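You operate a simulated robot arm through the tools that you are given. There is no shell and no other tool.

Carry out the task below with a simulated robot arm. There is one attempt and no reset: what you move stays moved.

JOB
Put things in order on the top of the press bench. At the end: the green sleeve stands on top of the orange rubber block; the silver foot bolt from the top of the press bench is on the brown link carton (marked "LINKS"); the copper lug stands on top of the black trim plate; the red socket bung stands where the copper lug stood; whatever was shut is shut again. Leave all else as you found it, and nothing knocked over.

It is judged by the outcome, as a careful person would: the job done as asked, and still so three seconds after it is handed in. It fails if anything else is knocked over, pushed out of place, dropped, spilled or broken.

ROBOT AND FRAMES
A 6-joint arm with a two-finger parallel gripper, fixed in place. Base frame: the origin is at the foot of the arm, x ahead of it, y to its left, z up; the work surface is at about z = 900. Readings come in mm, rad, newtons and seconds.
With the tool pointing down near the work surface it reaches from about 240 to 640 mm from the base axis. Its first joint turns from -1.152 to 1.152 rad. Payload 2.7 kg.
The tool frame sits at the grasp point between the pads (the TCP): z along the fingers, y along the line on which they close. The tips reach 23 mm beyond it. Largest opening 94 mm; finger width 38, thickness 10; the body of the gripper, 54 by 96 mm, starts 39 mm behind the TCP.
Orientation is that of the tool frame in the base frame, as a unit quaternion [x, y, z, w]. With the fingers straight down and closing along the base's y, the tool's x points along the base's -x, its y along +y and its z along -z.

CONTROLS
- The arm moves only by the tool servo_tool. Its argument "deltas" is a list of rows, each an object (a shift or turn left out is 0, a gripper value left out holds the last) with "linear": the shift along the tool's x, y, z in mm, a list of three; "delta_rot": the turn, a rotation vector about the tool's x, y, z in degrees, a list of three; "hand": the opening, from 0 (shut) to 1 (fully open). In form: [{"linear": [tx, ty, tz], "delta_rot": [ax, ay, az], "hand": hand}, ...]. A call has 1 to 20 rows; each row is the pose to reach, as a shift and turn from the pose commanded when the call began, along the tool's axes at that moment. Each row takes 0.2 s and may step no farther than 50 mm and 0.15 rad from the row before; otherwise, or with a gripper value out of range, the whole call is refused. A pose out of reach is approached as far as the arm can. The call stops where the force on the tool passes 40 N (or 10 N more than at its start, if that is more) or the arm is blocked; 0.2 s more then pass. The fingers move at their own pace (about 45 mm/s each) and stop on an object; they squeeze with about 36 N. The grip force told is the motor's: it shows also when the fingers shut on nothing. Time passes only in rows, and 0.2 s behind the last, so rows that repeat a pose let the fingers close. The reply holds the time, the measured pose of the TCP, the force on the tool along the base axes, the opening and the grip force, in the units named above and with some noise, with the torque about the TCP (base axes, N m) and any sound that the robot's microphone picked up.
- Cameras (640 x 400 px; columns grow to the right, rows downward): "scene" is fixed at [85.9, -445.5, 1401.6]; the picture's right is [0.65, -0.76, 0.00], its down [-0.47, -0.40, -0.79] and it looks along [0.60, 0.51, -0.61] (base axes); focal length 232 px, centre (320, 200). "wrist" rides on the gripper at [87, 16, -74] in the tool frame; the picture's right is [-0.18, 0.98, 0.00], its down [-0.58, -0.11, -0.81] and it looks along [-0.79, -0.15, 0.59] (tool axes); focal length 243 px, centre (320, 200). There is no depth. A picture from a camera that has moved, and an enlarged one, comes with that camera's place and axes in the base frame and with its lens.
- capture(camera): a new picture of that camera. It takes no simulated time.
- zoom(camera, box): a new picture of the part [left, top, right, bottom] of that camera's present view, enlarged. It takes no simulated time.
- finish_job(): hands the job in; it is judged then, once.

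Places have to be worked out from the pictures, the camera data and where the tool is seen. Open the gripper and draw the arm clear of the work before you hand the job in, unless the task says otherwise.

The tools are called after "Emit:" as name(argument=value, ...) on one line, values as JSON. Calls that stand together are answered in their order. servo_tool: Moves the arm, as the interface text tells. Its arguments: {"type":"object","properties":{"deltas":{"type":"array"}},"required":["deltas"]} The other tools are called the same way: capture (camera) takes a picture; zoom (camera, box) takes an enlarged picture of a part of a camera's view; finish_job () hands the job in.

At the start:

```text
t: 0.0
position: [431.2, -66.8, 1212.4]
orientation: [0.0, 1.0, 0.0, 0.0]
wrist_force: [0.6, 0.1, -0.5]
moment: [0.03, -0.01, 0.0]
gripper_width: 94.0
finger_force: 0.2
```

scene: 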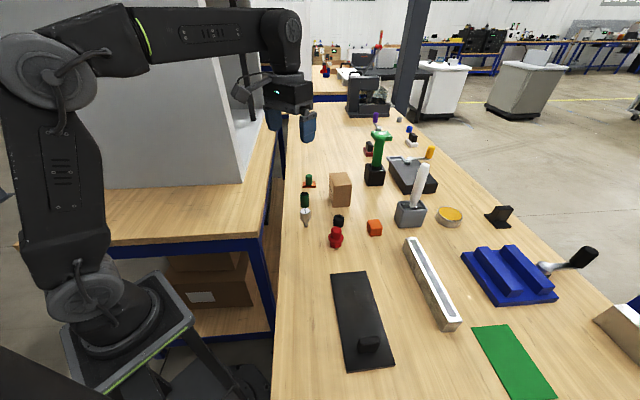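
wrist: 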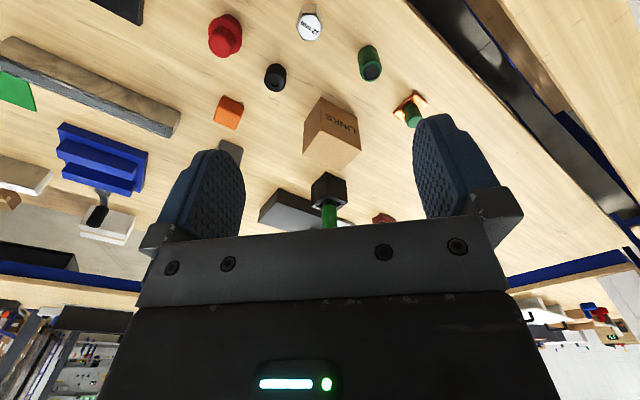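

The first pictures show many small items on the bench; I zoom into the scene and wrist views to identify them before moving.

Emit:
zoom(camera="scene", box=[280, 160, 400, 260])

Emit:
zoom(camera="scene", box=[340, 90, 460, 190])

Emit:
zoom(camera="scene", box=[380, 140, 540, 260])

Emit:
zoom(camera="wrist", box=[180, 0, 440, 160])

Emit:
zoom(camera="scene", box=[300, 240, 640, 400])

```text
4.00 times, centred on (340, 210) of scene
camera zoom: at [85.9, -445.5, 1401.6], right [0.65, -0.76, 0.0], down [-0.47, -0.4, -0.79], along [0.6, 0.51, -0.61], focal length 928 px, centre (240, 160)
```

zoom: 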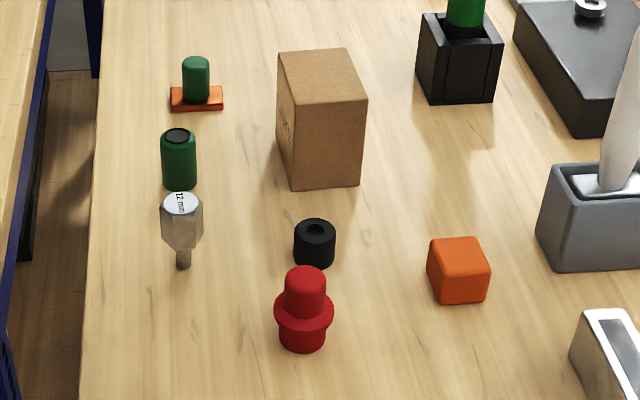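

```text
4.00 times, centred on (400, 140) of scene
camera zoom: at [85.9, -445.5, 1401.6], right [0.65, -0.76, 0.0], down [-0.47, -0.4, -0.79], along [0.6, 0.51, -0.61], focal length 928 px, centre (0, 440)
```

zoom: 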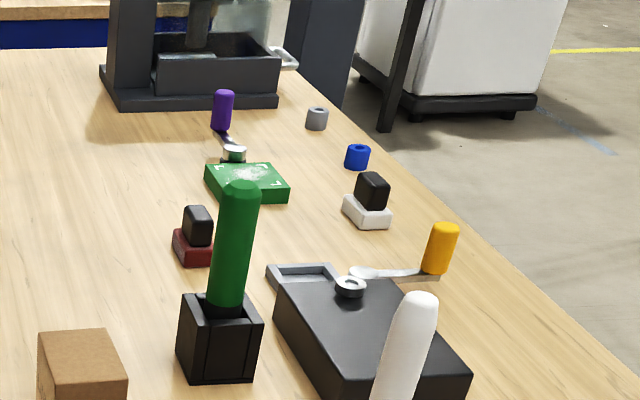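

```text
3.33 times, centred on (460, 200) of scene
camera zoom: at [85.9, -445.5, 1401.6], right [0.65, -0.76, 0.0], down [-0.47, -0.4, -0.79], along [0.6, 0.51, -0.61], focal length 773 px, centre (-147, 200)
```

zoom: 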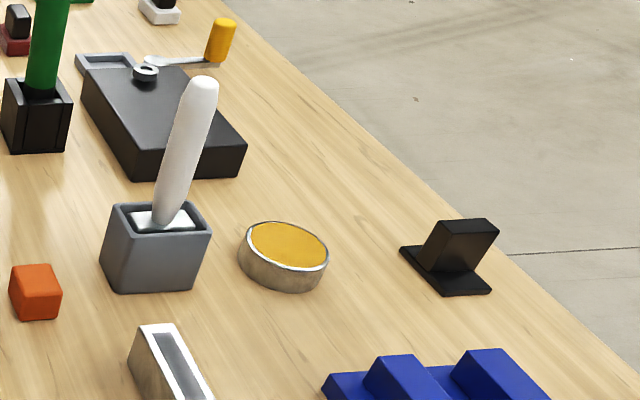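

```text
2.46 times, centred on (310, 80) of wrist
camera zoom: at [345.1, -49.5, 1286.7], right [0.18, 0.98, 0.0], down [0.58, -0.11, 0.81], along [0.79, -0.15, -0.59], focal length 597 px, centre (345, 495)
```

zoom: 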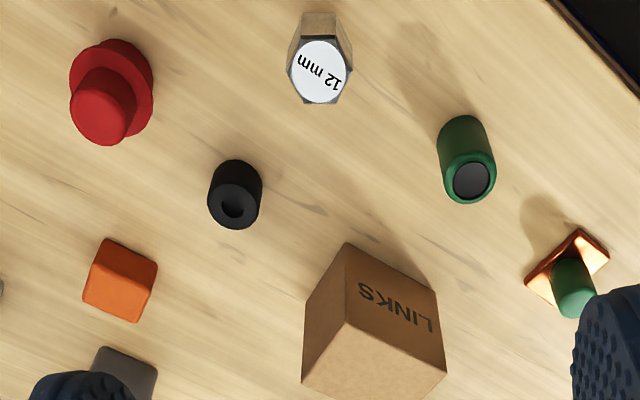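

```text
1.88 times, centred on (470, 320) of scene
camera zoom: at [85.9, -445.5, 1401.6], right [0.65, -0.76, 0.0], down [-0.47, -0.4, -0.79], along [0.6, 0.51, -0.61], focal length 437 px, centre (38, -26)
```

zoom: 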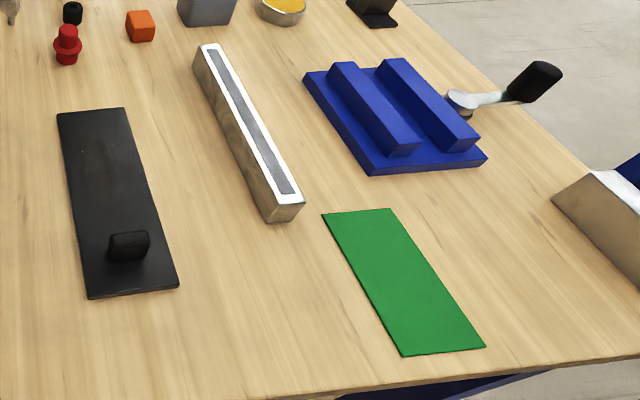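

I look closer at the copper/green piece, the bolt, the long black plate with its grip, and the far items.

Emit:
zoom(camera="scene", box=[292, 165, 328, 230])

Emit:
zoom(camera="scene", box=[320, 260, 420, 380])

Emit:
zoom(camera="wrist", box=[370, 70, 450, 130])

Emit:
zoom(camera="scene", box=[340, 80, 430, 160])

Emit:
zoom(camera="scene", box=[100, 160, 300, 400])

Emit:
zoom(camera="scene", box=[300, 30, 420, 120])

```text
6.15 times, centred on (310, 198) of scene
camera zoom: at [85.9, -445.5, 1401.6], right [0.65, -0.76, 0.0], down [-0.47, -0.4, -0.79], along [0.6, 0.51, -0.61], focal length 1427 px, centre (382, 215)
```

zoom: 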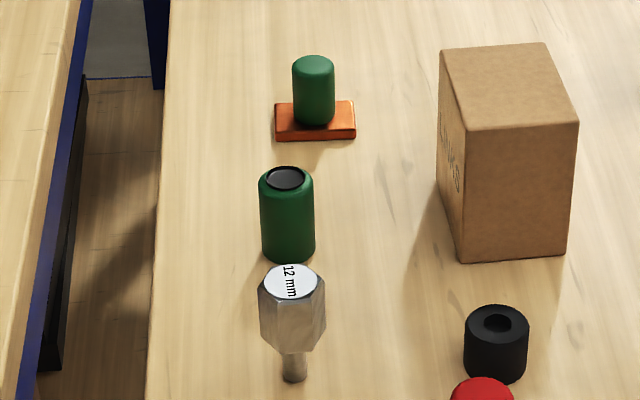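

```text
3.33 times, centred on (370, 320) of scene
camera zoom: at [85.9, -445.5, 1401.6], right [0.65, -0.76, 0.0], down [-0.47, -0.4, -0.79], along [0.6, 0.51, -0.61], focal length 773 px, centre (153, -200)
```

zoom: 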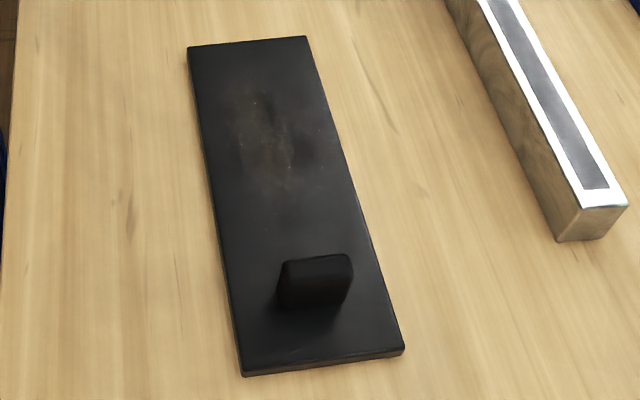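

```text
6.67 times, centred on (410, 100) of wrist
camera zoom: at [345.1, -49.5, 1286.7], right [0.18, 0.98, 0.0], down [0.58, -0.11, 0.81], along [0.79, -0.15, -0.59], focal length 1618 px, centre (-280, 867)
```

zoom: 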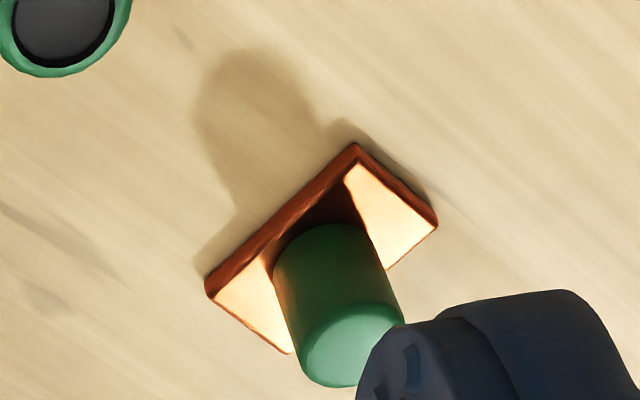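

```text
5.00 times, centred on (385, 120) of scene
camera zoom: at [85.9, -445.5, 1401.6], right [0.65, -0.76, 0.0], down [-0.47, -0.4, -0.79], along [0.6, 0.51, -0.61], focal length 1160 px, centre (-5, 600)
```

zoom: 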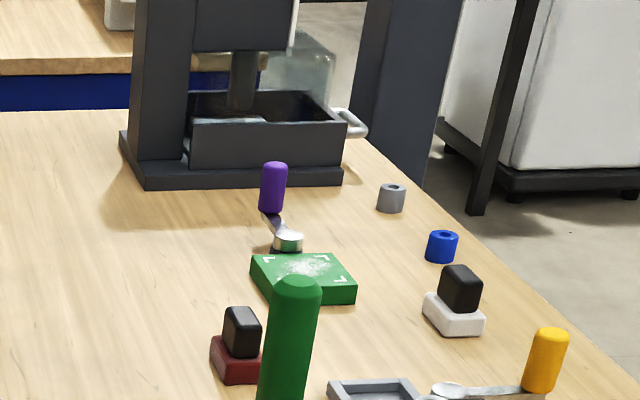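

```text
1.67 times, centred on (200, 280) of scene
camera zoom: at [85.9, -445.5, 1401.6], right [0.65, -0.76, 0.0], down [-0.47, -0.4, -0.79], along [0.6, 0.51, -0.61], focal length 386 px, centre (520, 67)
```

zoom: 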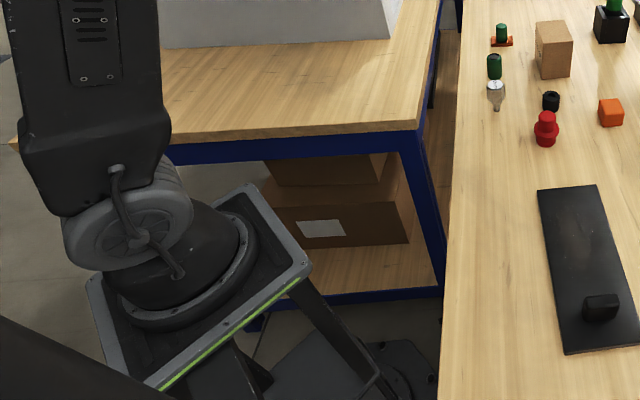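

```text
4.44 times, centred on (360, 75) of scene
camera zoom: at [85.9, -445.5, 1401.6], right [0.65, -0.76, 0.0], down [-0.47, -0.4, -0.79], along [0.6, 0.51, -0.61], focal length 1031 px, centre (142, 756)
```

zoom: 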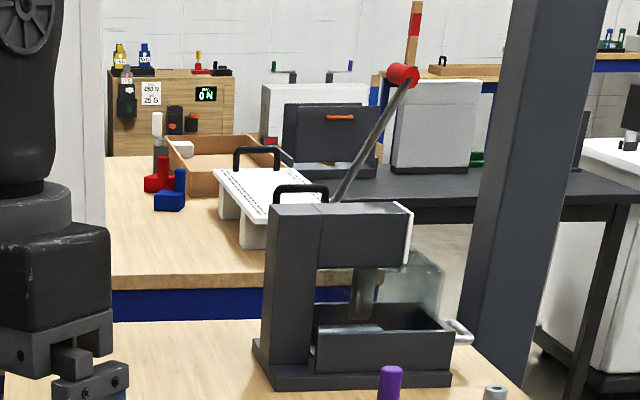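

The copper base with its green post is the copper lug, the dark-bored green cylinder is the sleeve, and the long black plate with a grip looks like the trim plate. I swing the arm at its present height toward the plate for a closer wrist view.

Emit:
servo_tool(deltas=[{"linear": [33, -27, 0], "delta_rot": [0, 0, 7.5], "hand": 1}, {"linear": [66, -54, 0], "delta_rot": [0, 0, 15]}, {"linear": [99, -81, 0], "delta_rot": [0, 0, 22.5]}, {"linear": [132, -108, 0], "delta_rot": [0, 0, 30]}, {"linear": [165, -135, 0], "delta_rot": [0, 0, 37.5]}, {"linear": [198, -162, 0], "delta_rot": [0, 0, 45]}])

```text
t: 1.4
position: [232.7, -230.6, 1214.5]
orientation: [0.384, 0.923, 0.001, 0.0]
wrist_force: [0.3, -0.5, 1.3]
moment: [0.0, -0.03, 0.01]
gripper_width: 94.3
finger_force: 0.1
```

The arm moved as commanded; now I look from both cameras.

Emit:
capture(camera="wrist")

Emit:
capture(camera="scene")

```text
taken
camera wrist: at [183.5, -157.1, 1288.7], right [0.83, 0.56, 0.0], down [0.33, -0.49, 0.81], along [0.45, -0.67, -0.59], focal length 243 px, centre (320, 200)
```

wrist: 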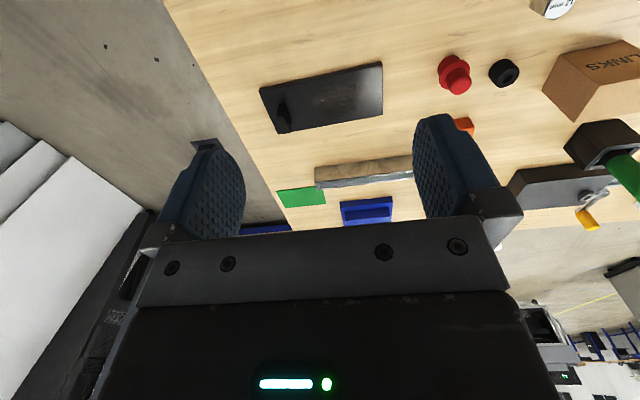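

```text
taken
```

scene: 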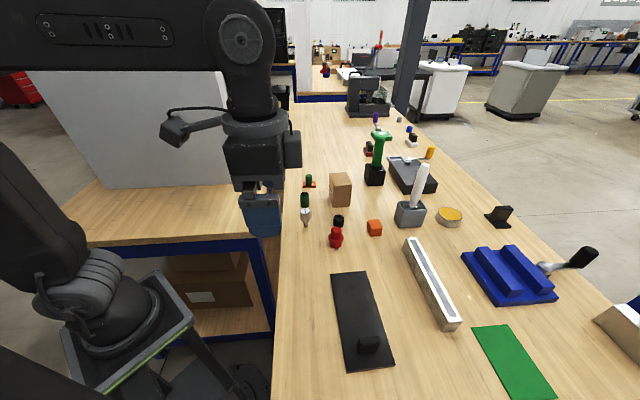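

I zoom on the plate in the wrist view to judge what it is.

Emit:
zoom(camera="wrist", box=[240, 50, 400, 150])

Emit:
zoom(camera="wrist", box=[420, 0, 640, 140])

```text
4.00 times, centred on (320, 100) of wrist
camera zoom: at [183.5, -157.1, 1288.7], right [0.83, 0.56, 0.0], down [0.33, -0.49, 0.81], along [0.45, -0.67, -0.59], focal length 970 px, centre (320, 600)
```

zoom: 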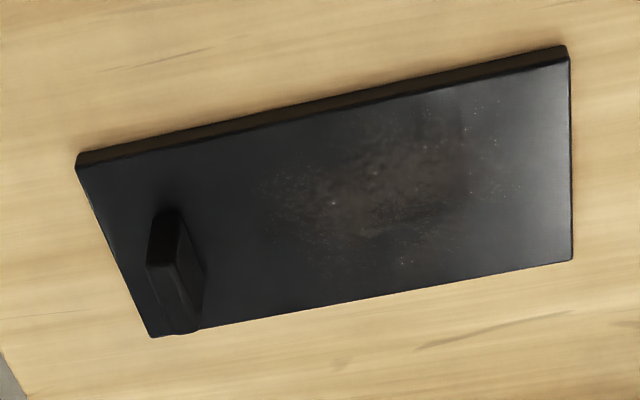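

```text
2.86 times, centred on (530, 70) of wrist
camera zoom: at [183.5, -157.1, 1288.7], right [0.83, 0.56, 0.0], down [0.33, -0.49, 0.81], along [0.45, -0.67, -0.59], focal length 693 px, centre (-280, 571)
```

zoom: 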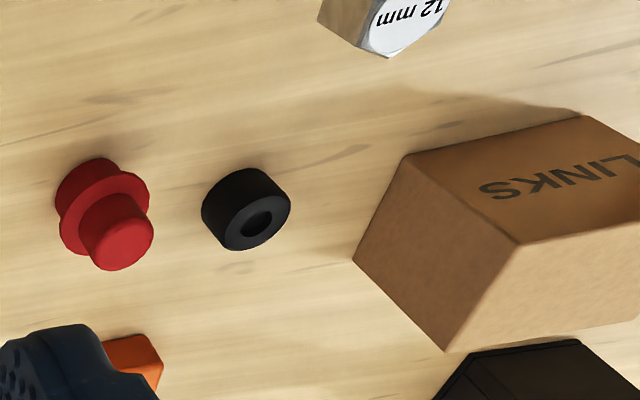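

The plate lies flat on the bench with a grip at its near end and free space beyond it. Now I go above the green sleeve (estimated near x 524, y -5), fingers closing along y, at z 1080, to locate it precisely.

Emit:
servo_tool(deltas=[{"linear": [-5.1, 40.6, 14.9], "delta_rot": [0, 0, -5], "hand": 1}, {"linear": [-10.3, 81.2, 29.8], "delta_rot": [0, 0, -10]}, {"linear": [-15.4, 121.8, 44.7], "delta_rot": [0, 0, -15]}, {"linear": [-20.5, 162.4, 59.6], "delta_rot": [0, 0, -20]}, {"linear": [-25.7, 202.9, 74.5], "delta_rot": [0, 0, -25]}, {"linear": [-30.8, 243.5, 89.4], "delta_rot": [0, 0, -30]}, {"linear": [-35.9, 284.1, 104.3], "delta_rot": [0, 0, -35]}, {"linear": [-41.1, 324.7, 119.2], "delta_rot": [0, 0, -40]}, {"linear": [-46.2, 365.3, 134], "delta_rot": [0, 0, -45]}, {"linear": [-46.2, 365.3, 134], "delta_rot": [0, 0, -45]}])

Emit:
capture(camera="wrist")

Emit:
capture(camera="scene")

```text
t: 3.6
position: [525.7, -3.4, 1074.5]
orientation: [-0.001, 1.0, -0.001, 0.0]
wrist_force: [0.8, -0.7, -0.9]
moment: [-0.01, 0.0, 0.02]
gripper_width: 94.0
finger_force: 0.1
```

```text
taken
camera wrist: at [439.2, 12.8, 1149.3], right [0.18, 0.98, 0.0], down [0.58, -0.11, 0.81], along [0.79, -0.15, -0.59], focal length 243 px, centre (320, 200)
```

wrist: 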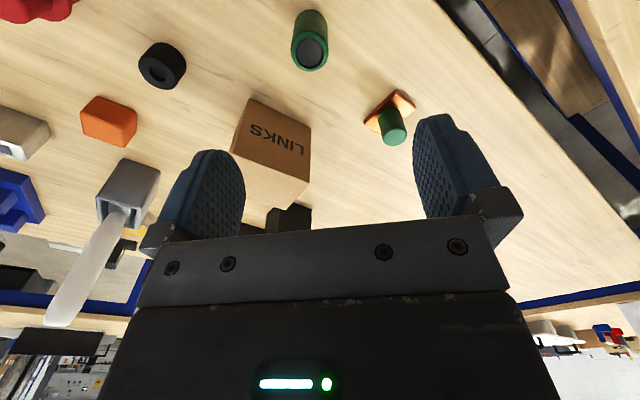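

```text
taken
```

scene: 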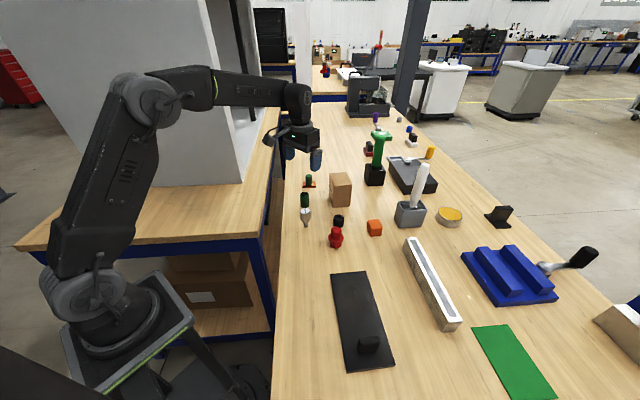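

The sleeve shows just below the tool axis. I zoom on the sleeve, the lug and the carton, block to compute their positions.

Emit:
zoom(camera="wrist", box=[270, 0, 350, 80])

Emit:
zoom(camera="wrist", box=[350, 80, 430, 160])

Emit:
zoom(camera="wrist", box=[210, 80, 330, 220])

Emit:
zoom(camera="wrist", box=[60, 30, 200, 160])

```text
5.00 times, centred on (310, 40) of wrist
camera zoom: at [439.2, 12.8, 1149.3], right [0.18, 0.98, 0.0], down [0.58, -0.11, 0.81], along [0.79, -0.15, -0.59], focal length 1213 px, centre (370, 1000)
```

zoom: 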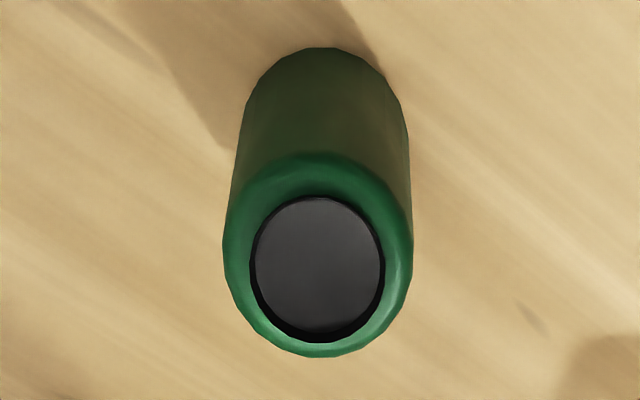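

```text
5.00 times, centred on (390, 120) of wrist
camera zoom: at [439.2, 12.8, 1149.3], right [0.18, 0.98, 0.0], down [0.58, -0.11, 0.81], along [0.79, -0.15, -0.59], focal length 1213 px, centre (-30, 600)
```

zoom: 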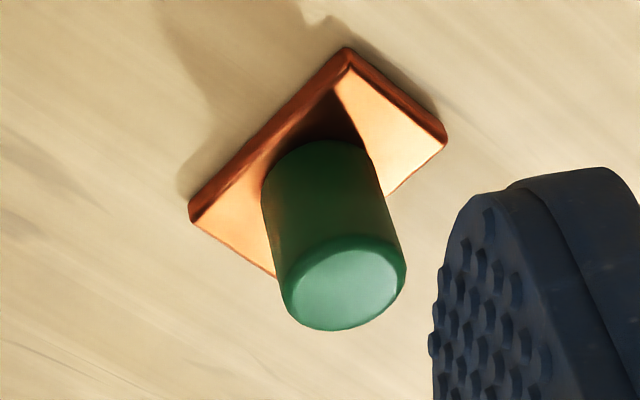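

```text
2.86 times, centred on (270, 150) of wrist
camera zoom: at [439.2, 12.8, 1149.3], right [0.18, 0.98, 0.0], down [0.58, -0.11, 0.81], along [0.79, -0.15, -0.59], focal length 693 px, centre (463, 343)
```

zoom: 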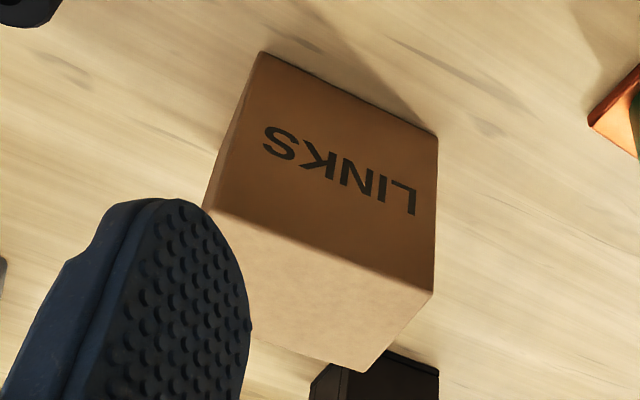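

```text
3.08 times, centred on (130, 95) of wrist
camera zoom: at [439.2, 12.8, 1149.3], right [0.18, 0.98, 0.0], down [0.58, -0.11, 0.81], along [0.79, -0.15, -0.59], focal length 746 px, centre (905, 523)
```

zoom: 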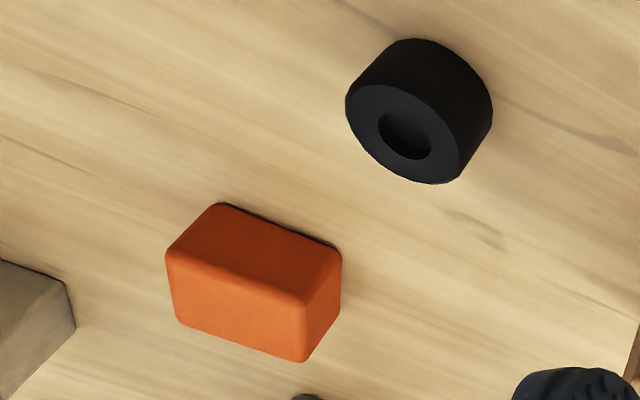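

From this view I compute: sleeve axis about (519.5, -10.5), 48 tall, Ø28; lug about (620, 61); carton top centre about (620, -82), z 988; block about (564.5, -251), top z 932. I lower to z 1000 over the sleeve and re-check.

Emit:
servo_tool(deltas=[{"linear": [3, -3.5, 38], "hand": 1}, {"linear": [6.2, -7.1, 74.5]}, {"linear": [6.2, -7.1, 74.5]}])

Emit:
capture(camera="wrist")

```text
t: 4.4
position: [517.5, -10.6, 1004.9]
orientation: [0.0, 1.0, 0.0, 0.001]
wrist_force: [-0.8, 0.0, -0.3]
moment: [0.01, -0.02, 0.01]
gripper_width: 93.8
finger_force: 0.0
```

```text
taken
camera wrist: at [431.6, 4.9, 1078.2], right [0.18, 0.98, 0.0], down [0.58, -0.11, 0.81], along [0.79, -0.15, -0.59], focal length 243 px, centre (320, 200)
```

wrist: 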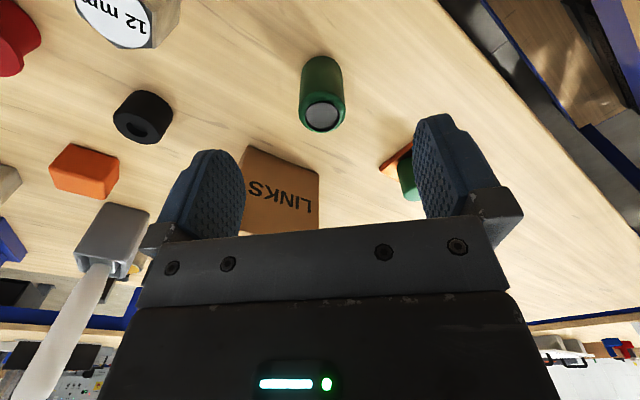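

The sleeve's top sits within about 2 mm of the tool axis. I shift slightly, lower to z 932 and close on it.

Emit:
servo_tool(deltas=[{"linear": [-1.5, 1, 36], "hand": 1}, {"linear": [-1.5, 1, 72]}, {"linear": [-1.5, 1, 72]}, {"linear": [-1.5, 1, 72], "hand": 0.15}, {"linear": [-1.5, 1, 72], "hand": 0.15}, {"linear": [-1.5, 1, 72], "hand": 0.15}, {"linear": [-1.5, 1, 72], "hand": 0.15}, {"linear": [-1.5, 1, 72], "hand": 0.15}, {"linear": [-1.5, 1, 72], "hand": 0.15}, {"linear": [-1.5, 1, 72], "hand": 0.15}])

Emit:
capture(camera="wrist")

```text
t: 6.6
position: [517.5, -7.1, 929.6]
orientation: [0.0, 1.0, -0.001, 0.0]
wrist_force: [-0.5, -0.2, 0.4]
moment: [-0.02, -0.01, 0.01]
gripper_width: 28.7
finger_force: 35.8
```

```text
taken
camera wrist: at [431.5, 8.6, 1004.6], right [0.18, 0.98, 0.0], down [0.58, -0.11, 0.81], along [0.79, -0.15, -0.59], focal length 243 px, centre (320, 200)
```

wrist: 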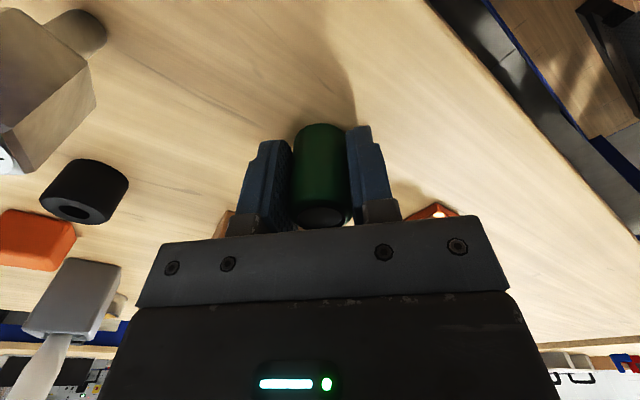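

The sleeve is held (28.7 mm). I lift it 130 mm and carry it over to above the orange block, turning the gripper radially, then look.

Emit:
servo_tool(deltas=[{"linear": [0, 0, -20], "hand": 0.15}, {"linear": [0, 0, -60]}, {"linear": [0, 0, -100]}, {"linear": [0, 0, -130]}, {"linear": [-7.7, -40.5, -130], "delta_rot": [0, 0, 4]}, {"linear": [-15.5, -81, -130], "delta_rot": [0, 0, 8]}, {"linear": [-23.2, -121.5, -130], "delta_rot": [0, 0, 12]}, {"linear": [-31, -162, -130], "delta_rot": [0, 0, 16]}, {"linear": [-38.8, -202.5, -130], "delta_rot": [0, 0, 20]}, {"linear": [-46.5, -243, -130], "delta_rot": [0, 0, 24]}, {"linear": [-46.5, -243, -130], "delta_rot": [0, 0, 24]}, {"linear": [-46.5, -243, -130], "delta_rot": [0, 0, 24]}])

Emit:
capture(camera="wrist")

Emit:
capture(camera="scene")

```text
t: 9.2
position: [561.6, -249.7, 1062.9]
orientation: [0.209, 0.978, 0.0, 0.0]
wrist_force: [0.4, 0.5, -0.4]
moment: [0.02, -0.04, 0.01]
gripper_width: 28.7
finger_force: 35.8
out of reach, approached as far as the arm can: row 10, 11, 12
```

```text
taken
camera wrist: at [491.4, -200.4, 1136.2], right [0.57, 0.82, 0.0], down [0.49, -0.34, 0.81], along [0.66, -0.46, -0.59], focal length 243 px, centre (320, 200)
```

wrist: 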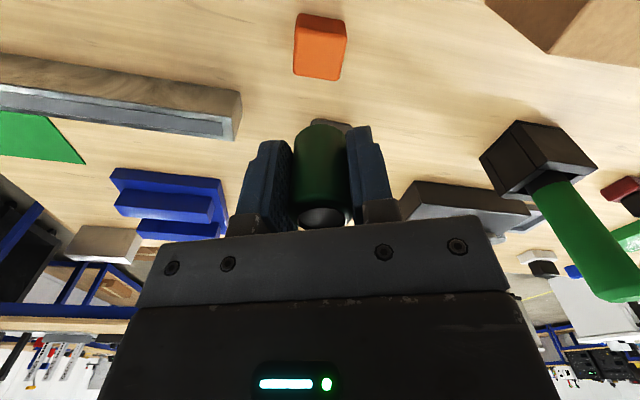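

```text
taken
```

scene: 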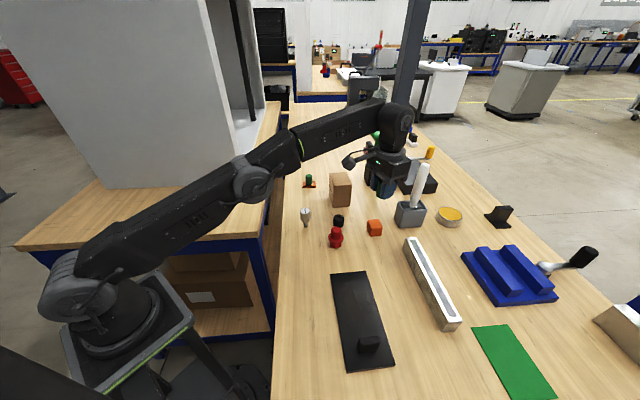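

The arm hit its reach limit slightly at that height, so I will stay lower at this radius. I zoom on the block to get its centre relative to the held sleeve.

Emit:
zoom(camera="wrist", box=[270, 0, 370, 100])

Emit:
zoom(camera="wrist", box=[230, 100, 410, 240])

```text
4.00 times, centred on (320, 50) of wrist
camera zoom: at [491.4, -200.4, 1136.2], right [0.57, 0.82, 0.0], down [0.49, -0.34, 0.81], along [0.66, -0.46, -0.59], focal length 970 px, centre (320, 800)
```

zoom: 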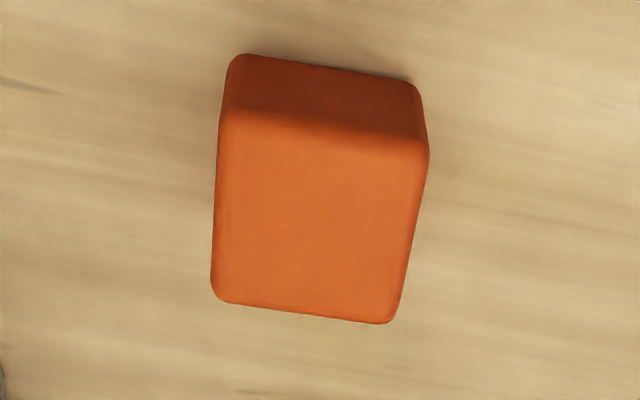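

```text
2.86 times, centred on (320, 170) of wrist
camera zoom: at [491.4, -200.4, 1136.2], right [0.57, 0.82, 0.0], down [0.49, -0.34, 0.81], along [0.66, -0.46, -0.59], focal length 693 px, centre (320, 286)
```

zoom: 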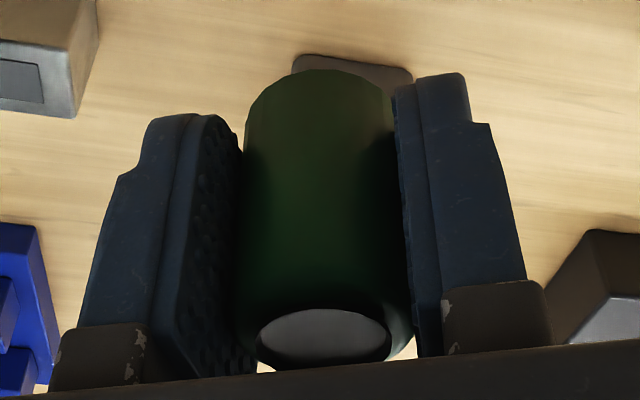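

Block centre is about 1.4 mm inward of the tool axis and the sleeve sits about 2 mm outward in the pads. I shift inward ~3 mm and lower until the sleeve is some 15 mm above the block, then re-check.

Emit:
servo_tool(deltas=[{"linear": [3.3, -1.1, 30], "hand": 0.15}, {"linear": [3.3, -1.1, 60]}, {"linear": [3.3, -1.1, 82]}, {"linear": [3.3, -1.1, 82]}, {"linear": [3.3, -1.1, 82]}])

Emit:
zoom(camera="wrist", box=[240, 60, 400, 240])

Emit:
zoom(camera="scene", box=[340, 170, 420, 250])

```text
t: 10.4
position: [560.8, -249.1, 980.6]
orientation: [0.208, 0.978, 0.001, 0.001]
wrist_force: [-0.3, -1.2, -0.8]
moment: [0.01, 0.0, -0.01]
gripper_width: 28.6
finger_force: 35.9
```

```text
2.22 times, centred on (320, 150) of wrist
camera zoom: at [489.2, -198.9, 1054.6], right [0.57, 0.82, 0.0], down [0.49, -0.34, 0.81], along [0.66, -0.46, -0.59], focal length 539 px, centre (320, 311)
```

zoom: 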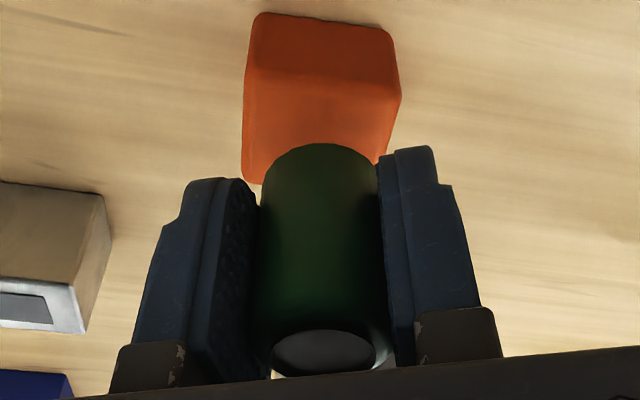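

```text
5.00 times, centred on (380, 210) of scene
camera zoom: at [85.9, -445.5, 1401.6], right [0.65, -0.76, 0.0], down [-0.47, -0.4, -0.79], along [0.6, 0.51, -0.61], focal length 1160 px, centre (20, 150)
```

zoom: 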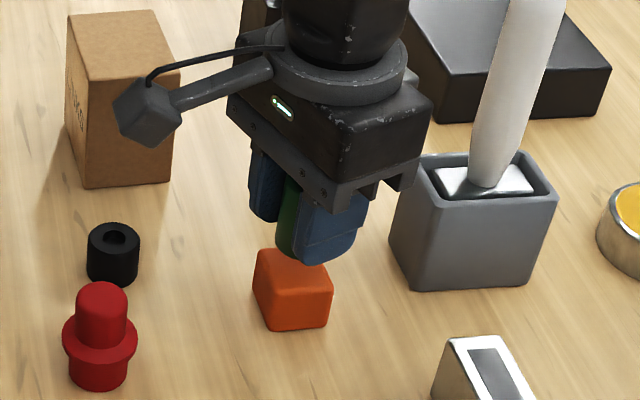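

The sleeve hangs nearly centred over the block (block centre ~1.5 mm toward tool -y). I correct that and lower 15 mm, then check force.

Emit:
servo_tool(deltas=[{"linear": [0, -1.5, 6], "hand": 0.15}, {"linear": [0, -1.5, 12]}, {"linear": [0, -1.5, 15]}, {"linear": [0, -1.5, 15]}, {"linear": [0, -1.5, 15]}])

Emit:
zoom(camera="wrist", box=[240, 60, 400, 240])

Emit:
zoom(camera="scene", box=[350, 195, 400, 245])

```text
t: 11.6
position: [559.0, -253.3, 966.7]
orientation: [0.209, 0.978, 0.001, 0.0]
wrist_force: [-0.6, 0.7, -0.2]
moment: [-0.01, -0.02, -0.02]
gripper_width: 28.7
finger_force: 35.9
```

```text
2.22 times, centred on (320, 150) of wrist
camera zoom: at [488.2, -201.9, 1039.3], right [0.57, 0.82, 0.0], down [0.49, -0.34, 0.81], along [0.66, -0.46, -0.59], focal length 539 px, centre (320, 311)
```

zoom: 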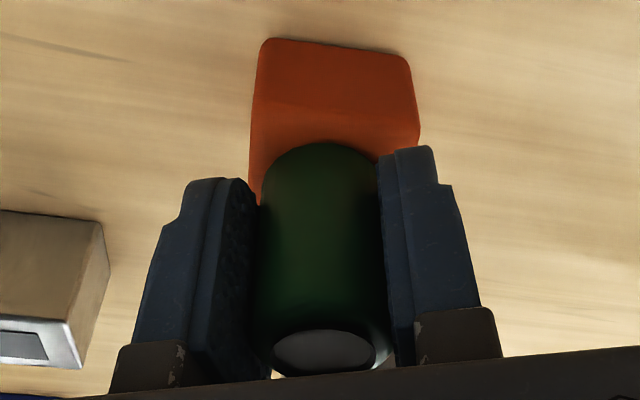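

```text
8.00 times, centred on (375, 220) of scene
camera zoom: at [85.9, -445.5, 1401.6], right [0.65, -0.76, 0.0], down [-0.47, -0.4, -0.79], along [0.6, 0.51, -0.61], focal length 1855 px, centre (-120, 40)
```

zoom: 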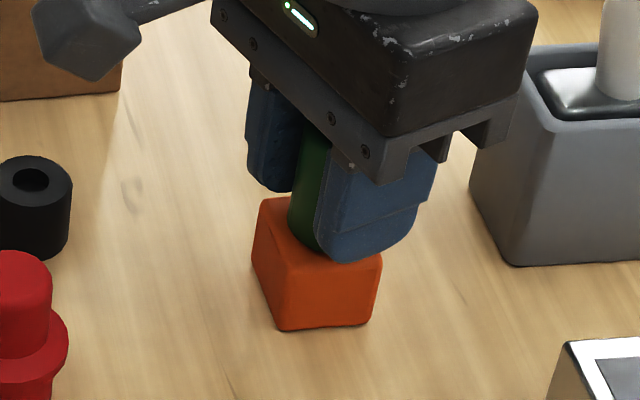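

The sleeve is centred within about 1 mm over the block and a few mm above it. I lower in small steps, watching the force.

Emit:
servo_tool(deltas=[{"linear": [0, 0, 1], "hand": 0.15}, {"linear": [0, 0, 2]}, {"linear": [0, 0, 2]}])

```text
t: 12.4
position: [560.2, -251.9, 964.5]
orientation: [0.208, 0.978, -0.001, 0.002]
wrist_force: [2.8, -2.5, 10.5]
moment: [-0.15, -0.06, 0.0]
gripper_width: 28.5
finger_force: 35.4
```

Contact at ~10 N: the sleeve is seated on the block. I open the fingers, then rise straight up.

Emit:
servo_tool(deltas=[{"linear": [0, 0, -0.5], "hand": 0.15}, {"linear": [0, 0, -0.5], "hand": 0.4}, {"linear": [0, 0, -0.5], "hand": 0.7}, {"linear": [0, 0, -0.5], "hand": 0.9}, {"linear": [0, 0, -0.5], "hand": 0.9}, {"linear": [0, 0, -0.5], "hand": 0.9}, {"linear": [0, 0, -30], "hand": 0.9}, {"linear": [0, 0, -70], "hand": 0.9}, {"linear": [0, 0, -70], "hand": 0.9}])

Emit:
capture(camera="wrist")

Emit:
zoom(camera="scene", box=[340, 180, 420, 250])

```text
t: 14.4
position: [557.6, -252.6, 1031.9]
orientation: [0.207, 0.978, 0.0, 0.001]
wrist_force: [-0.9, 0.7, 0.6]
moment: [-0.01, -0.01, 0.0]
gripper_width: 84.7
finger_force: 0.1
```

```text
taken
camera wrist: at [485.8, -202.3, 1106.1], right [0.57, 0.82, 0.0], down [0.49, -0.34, 0.81], along [0.66, -0.46, -0.59], focal length 243 px, centre (320, 200)
```

wrist: 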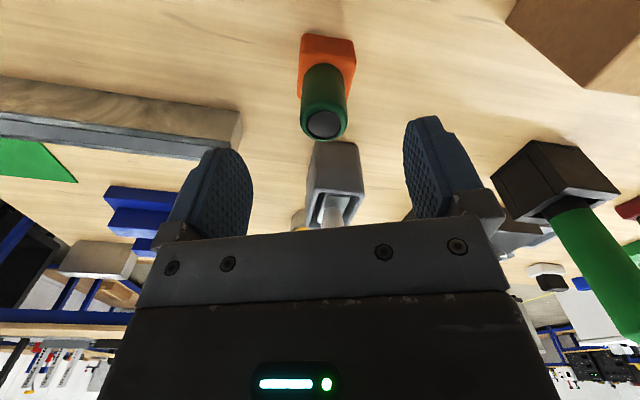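

```text
5.71 times, centred on (380, 215) of scene
camera zoom: at [85.9, -445.5, 1401.6], right [0.65, -0.76, 0.0], down [-0.47, -0.4, -0.79], along [0.6, 0.51, -0.61], focal length 1325 px, centre (-23, 114)
```

zoom: 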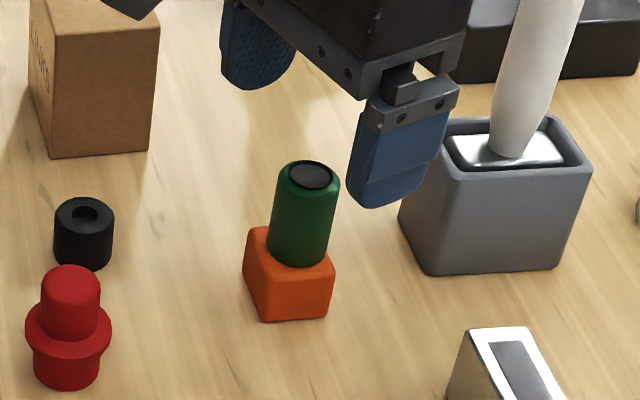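

The sleeve stands on the block. I zoom in to check how centred it is.

Emit:
zoom(camera="wrist", box=[280, 20, 380, 150])

Emit:
zoom(camera="scene", box=[360, 195, 400, 240])

```text
3.08 times, centred on (330, 85) of wrist
camera zoom: at [485.8, -202.3, 1106.1], right [0.57, 0.82, 0.0], down [0.49, -0.34, 0.81], along [0.66, -0.46, -0.59], focal length 746 px, centre (289, 554)
```

zoom: 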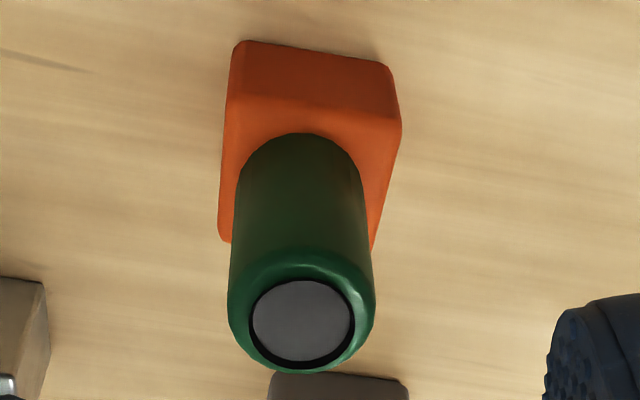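

```text
8.89 times, centred on (380, 218) of scene
camera zoom: at [85.9, -445.5, 1401.6], right [0.65, -0.76, 0.0], down [-0.47, -0.4, -0.79], along [0.6, 0.51, -0.61], focal length 2062 px, centre (-213, 44)
```

zoom: 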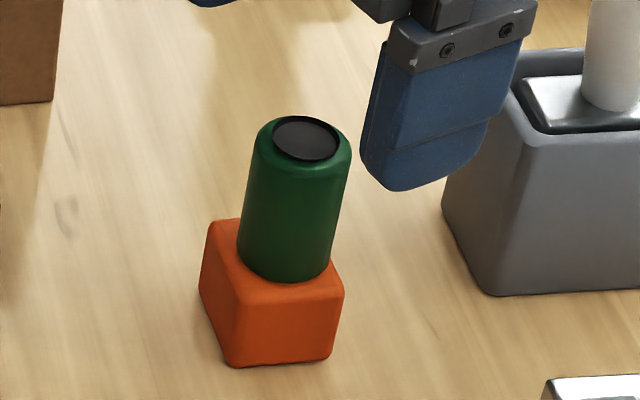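

The sleeve is stably on the block, within ~2 mm of centre. Next I go above the bolt (about 448, -81) at z 1060 to see its hex head orientation.

Emit:
servo_tool(deltas=[{"linear": [0, 0, -28], "hand": 1}, {"linear": [34, 22.4, -28], "delta_rot": [0, 0, -2.8]}, {"linear": [68, 44.9, -28], "delta_rot": [0, 0, -5.6]}, {"linear": [102, 67.3, -28], "delta_rot": [0, 0, -8.4]}, {"linear": [136, 89.8, -28], "delta_rot": [0, 0, -11.2]}, {"linear": [169.9, 112.2, -28], "delta_rot": [0, 0, -14]}, {"linear": [169.9, 112.2, -28], "delta_rot": [0, 0, -14]}, {"linear": [169.9, 112.2, -28], "delta_rot": [0, 0, -14]}])

Emit:
capture(camera="wrist")

Emit:
zoom(camera="wrist", box=[270, 0, 370, 100])

```text
t: 16.2
position: [447.4, -80.3, 1060.0]
orientation: [0.087, 0.996, 0.0, 0.001]
wrist_force: [-0.1, 0.6, -1.0]
moment: [0.0, -0.02, 0.01]
gripper_width: 94.1
finger_force: 0.1
```

```text
taken
camera wrist: at [365.7, -49.1, 1134.8], right [0.35, 0.94, 0.0], down [0.55, -0.21, 0.81], along [0.76, -0.28, -0.59], focal length 243 px, centre (320, 200)
```

wrist: 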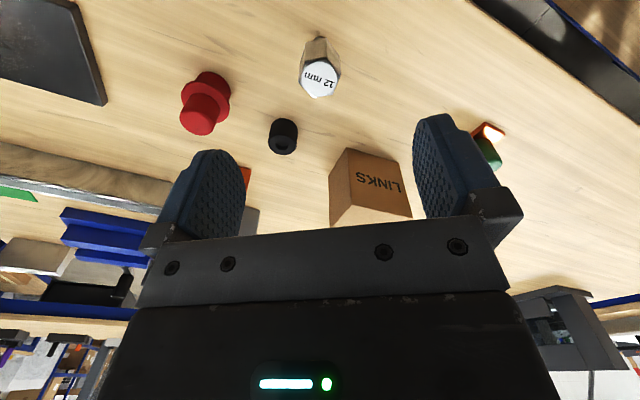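

```text
4.00 times, centred on (320, 50) of wrist
camera zoom: at [365.7, -49.1, 1134.8], right [0.35, 0.94, 0.0], down [0.55, -0.21, 0.81], along [0.76, -0.28, -0.59], focal length 970 px, centre (320, 800)
```

zoom: 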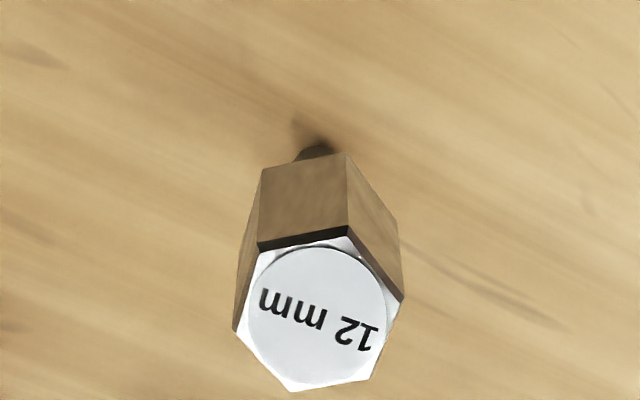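

The hex head's corners lie along the closing direction, so I rotate the gripper 30° to take it across its flats, and lower to z 1000 for a check.

Emit:
servo_tool(deltas=[{"linear": [-0.5, -0.2, 12], "delta_rot": [0, 0, -7.5], "hand": 1}, {"linear": [-1, -0.4, 25], "delta_rot": [0, 0, -15]}, {"linear": [-1.6, -0.6, 40], "delta_rot": [0, 0, -22.5]}, {"linear": [-1.6, -0.6, 60], "delta_rot": [0, 0, -30]}, {"linear": [-1.6, -0.6, 60], "delta_rot": [0, 0, -30]}, {"linear": [-1.6, -0.6, 60], "delta_rot": [0, 0, -30]}])

Emit:
zoom(camera="wrist", box=[240, 40, 400, 200])

Emit:
capture(camera="scene")

```text
t: 17.6
position: [448.3, -81.6, 998.8]
orientation: [-0.173, 0.985, 0.001, 0.002]
wrist_force: [0.6, -0.4, 0.7]
moment: [-0.01, -0.02, 0.02]
gripper_width: 93.8
finger_force: 0.1
```

```text
2.50 times, centred on (320, 120) of wrist
camera zoom: at [363.2, -96.7, 1073.3], right [-0.16, 0.99, 0.0], down [0.58, 0.1, 0.81], along [0.8, 0.13, -0.59], focal length 606 px, centre (320, 400)
```

zoom: 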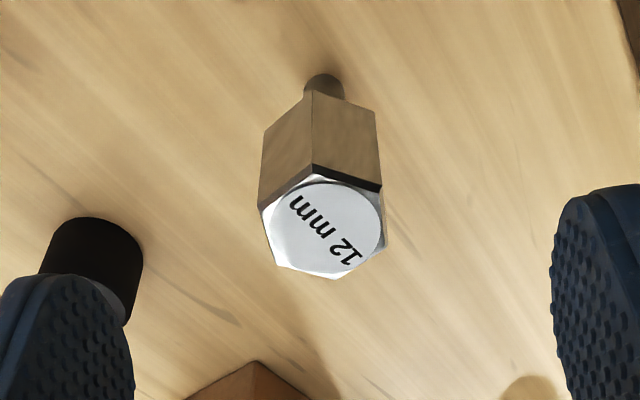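

```text
taken
```

scene: 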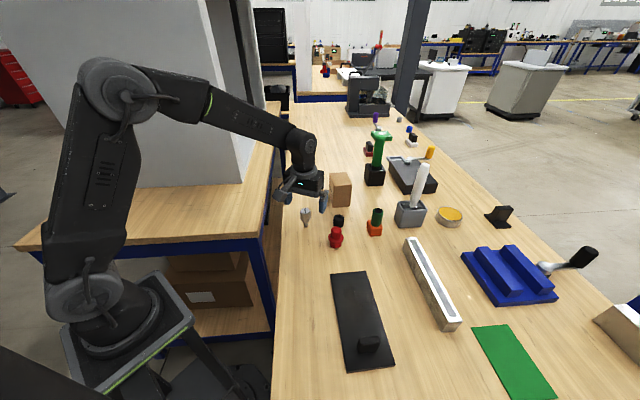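

The flats now face the pads; the bolt is about 1.2 mm off centre toward tool +y. I correct, lower to z 942 and pre-close to 34 mm, then check centring before gripping this delicate standing bolt.

Emit:
servo_tool(deltas=[{"linear": [-0.5, 1.2, 25], "hand": 1}, {"linear": [-0.5, 1.2, 57]}, {"linear": [-0.5, 1.2, 57]}, {"linear": [-0.5, 1.2, 57], "hand": 0.6}, {"linear": [-0.5, 1.2, 57], "hand": 0.4}, {"linear": [-0.5, 1.2, 57], "hand": 0.4}, {"linear": [-0.5, 1.2, 57], "hand": 0.36}, {"linear": [-0.5, 1.2, 57], "hand": 0.36}])

Emit:
zoom(camera="wrist", box=[240, 80, 400, 240])

Emit:
zoom(camera="scene", box=[280, 180, 340, 240])

```text
t: 19.4
position: [451.2, -81.2, 942.1]
orientation: [-0.174, 0.985, 0.0, 0.0]
wrist_force: [-0.8, -0.4, 0.0]
moment: [-0.02, 0.01, -0.03]
gripper_width: 33.7
finger_force: 0.0
```

```text
2.50 times, centred on (320, 160) of wrist
camera zoom: at [363.4, -94.9, 1015.8], right [-0.16, 0.99, 0.0], down [0.58, 0.1, 0.81], along [0.8, 0.13, -0.59], focal length 606 px, centre (320, 300)
```

zoom: 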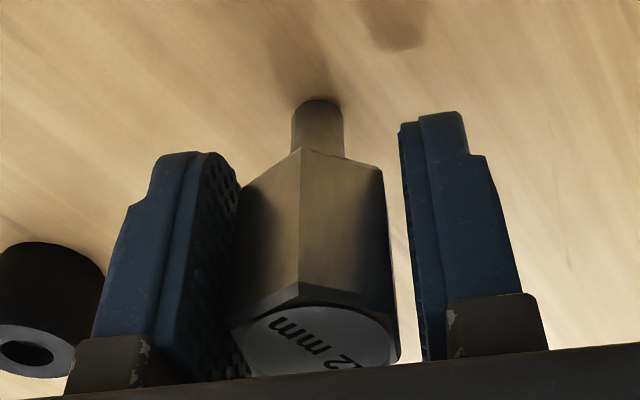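

```text
6.67 times, centred on (310, 210) of scene
camera zoom: at [85.9, -445.5, 1401.6], right [0.65, -0.76, 0.0], down [-0.47, -0.4, -0.79], along [0.6, 0.51, -0.61], focal length 1546 px, centre (387, 133)
```

zoom: 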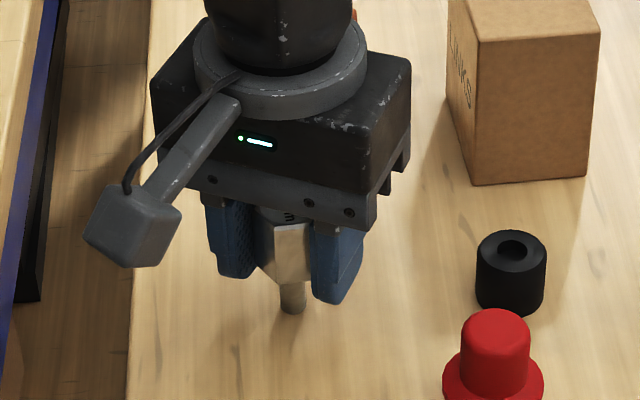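

The bolt is centred between the pads within half a millimetre. I close on it.

Emit:
servo_tool(deltas=[{"linear": [0, 0, 0], "hand": 0.32}, {"linear": [0, 0, 0], "hand": 0.29}, {"linear": [0, 0, 0], "hand": 0.26}, {"linear": [0, 0, 0], "hand": 0.15}, {"linear": [0, 0, 0], "hand": 0.15}, {"linear": [0, 0, 0], "hand": 0.15}])

Emit:
zoom(camera="wrist", box=[240, 80, 400, 240])

```text
t: 20.8
position: [450.2, -80.6, 941.3]
orientation: [-0.174, 0.985, 0.0, 0.0]
wrist_force: [-0.3, 0.1, 1.2]
moment: [-0.05, -0.03, 0.04]
gripper_width: 28.9
finger_force: 35.6
```

```text
2.50 times, centred on (320, 160) of wrist
camera zoom: at [363.4, -94.9, 1015.8], right [-0.16, 0.99, 0.0], down [0.58, 0.1, 0.81], along [0.8, 0.13, -0.59], focal length 606 px, centre (320, 300)
```

zoom: 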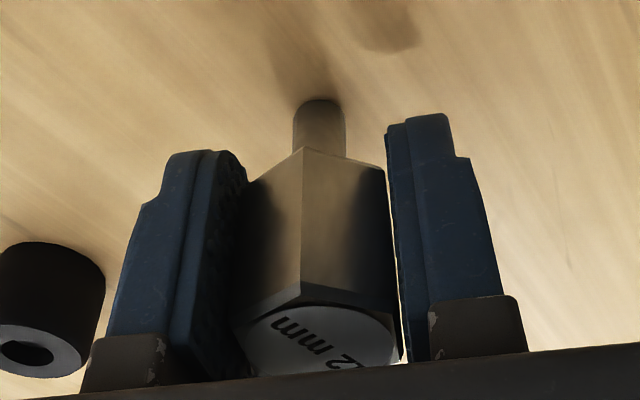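

The bolt is gripped (28.9 mm across flats). I lift it to z 1045 and carry it outward to above the near-middle of the carton top (about 604, -84), then look.

Emit:
servo_tool(deltas=[{"linear": [0, 0, -10], "hand": 0.15}, {"linear": [0, 0, -40]}, {"linear": [0, 0, -75]}, {"linear": [0, 0, -103]}, {"linear": [-28.6, -11.2, -103]}, {"linear": [-57.2, -22.4, -103]}, {"linear": [-85.7, -33.6, -103]}, {"linear": [-114.3, -44.8, -103]}, {"linear": [-142.9, -56, -103]}, {"linear": [-142.9, -56, -103]}, {"linear": [-142.9, -56, -103]}])

Emit:
capture(camera="wrist")

Emit:
zoom(camera="scene", box=[300, 140, 380, 220])

```text
t: 23.2
position: [604.4, -80.5, 1046.0]
orientation: [-0.174, 0.985, 0.0, 0.0]
wrist_force: [0.5, 0.0, -1.3]
moment: [0.0, 0.0, 0.01]
gripper_width: 29.1
finger_force: 36.1
```

```text
taken
camera wrist: at [518.9, -95.2, 1119.3], right [-0.16, 0.99, 0.0], down [0.58, 0.1, 0.81], along [0.8, 0.13, -0.59], focal length 243 px, centre (320, 200)
```

wrist: 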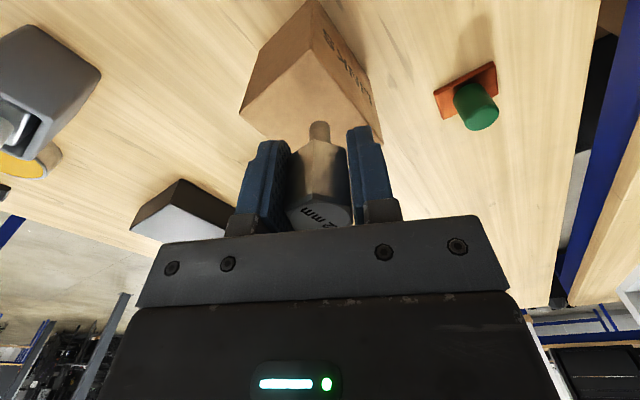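

```text
5.00 times, centred on (340, 180) of scene
camera zoom: at [85.9, -445.5, 1401.6], right [0.65, -0.76, 0.0], down [-0.47, -0.4, -0.79], along [0.6, 0.51, -0.61], focal length 1160 px, centre (220, 300)
```

zoom: 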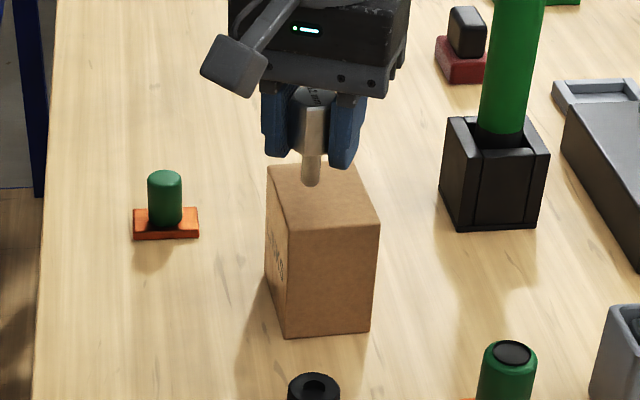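

The bolt hangs about 15 mm above the carton top, ~18 mm inside its nearest edge. I lower 13 mm, then feel for contact.

Emit:
servo_tool(deltas=[{"linear": [0, 0, 6], "hand": 0.15}, {"linear": [0, 0, 12]}, {"linear": [0, 0, 13]}, {"linear": [0, 0, 13]}])

Emit:
zoom(camera="wrist", box=[230, 20, 410, 230])

Emit:
zoom(camera="scene", box=[315, 150, 365, 200])

```text
t: 24.2
position: [603.9, -82.9, 1032.8]
orientation: [-0.174, 0.985, 0.0, 0.002]
wrist_force: [0.3, -0.1, -1.6]
moment: [-0.01, -0.03, 0.04]
gripper_width: 29.4
finger_force: 36.5
```

```text
1.90 times, centred on (320, 125) of wrist
camera zoom: at [517.5, -96.5, 1107.2], right [-0.16, 0.99, 0.0], down [0.58, 0.1, 0.81], along [0.8, 0.13, -0.59], focal length 462 px, centre (320, 343)
```

zoom: 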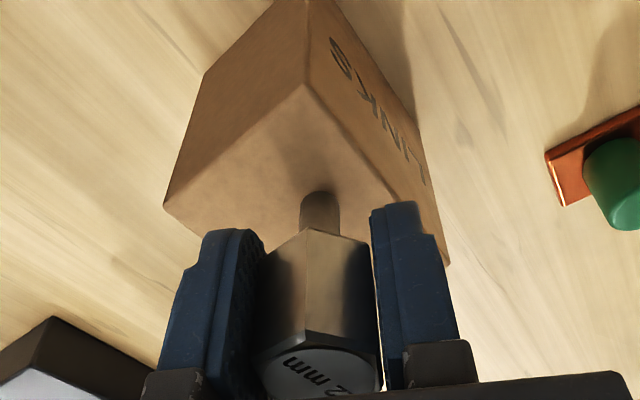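

```text
8.00 times, centred on (340, 175) of scene
camera zoom: at [85.9, -445.5, 1401.6], right [0.65, -0.76, 0.0], down [-0.47, -0.4, -0.79], along [0.6, 0.51, -0.61], focal length 1855 px, centre (160, 400)
```

zoom: 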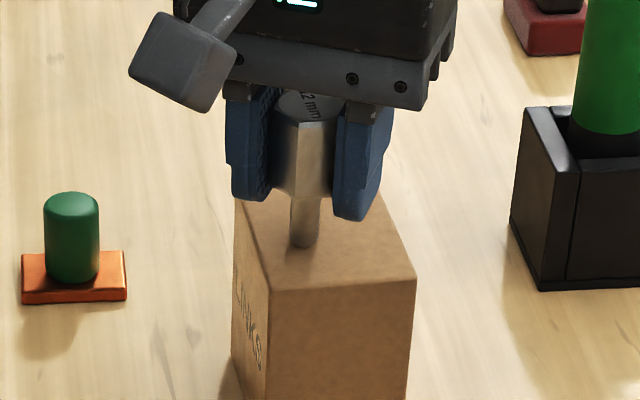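

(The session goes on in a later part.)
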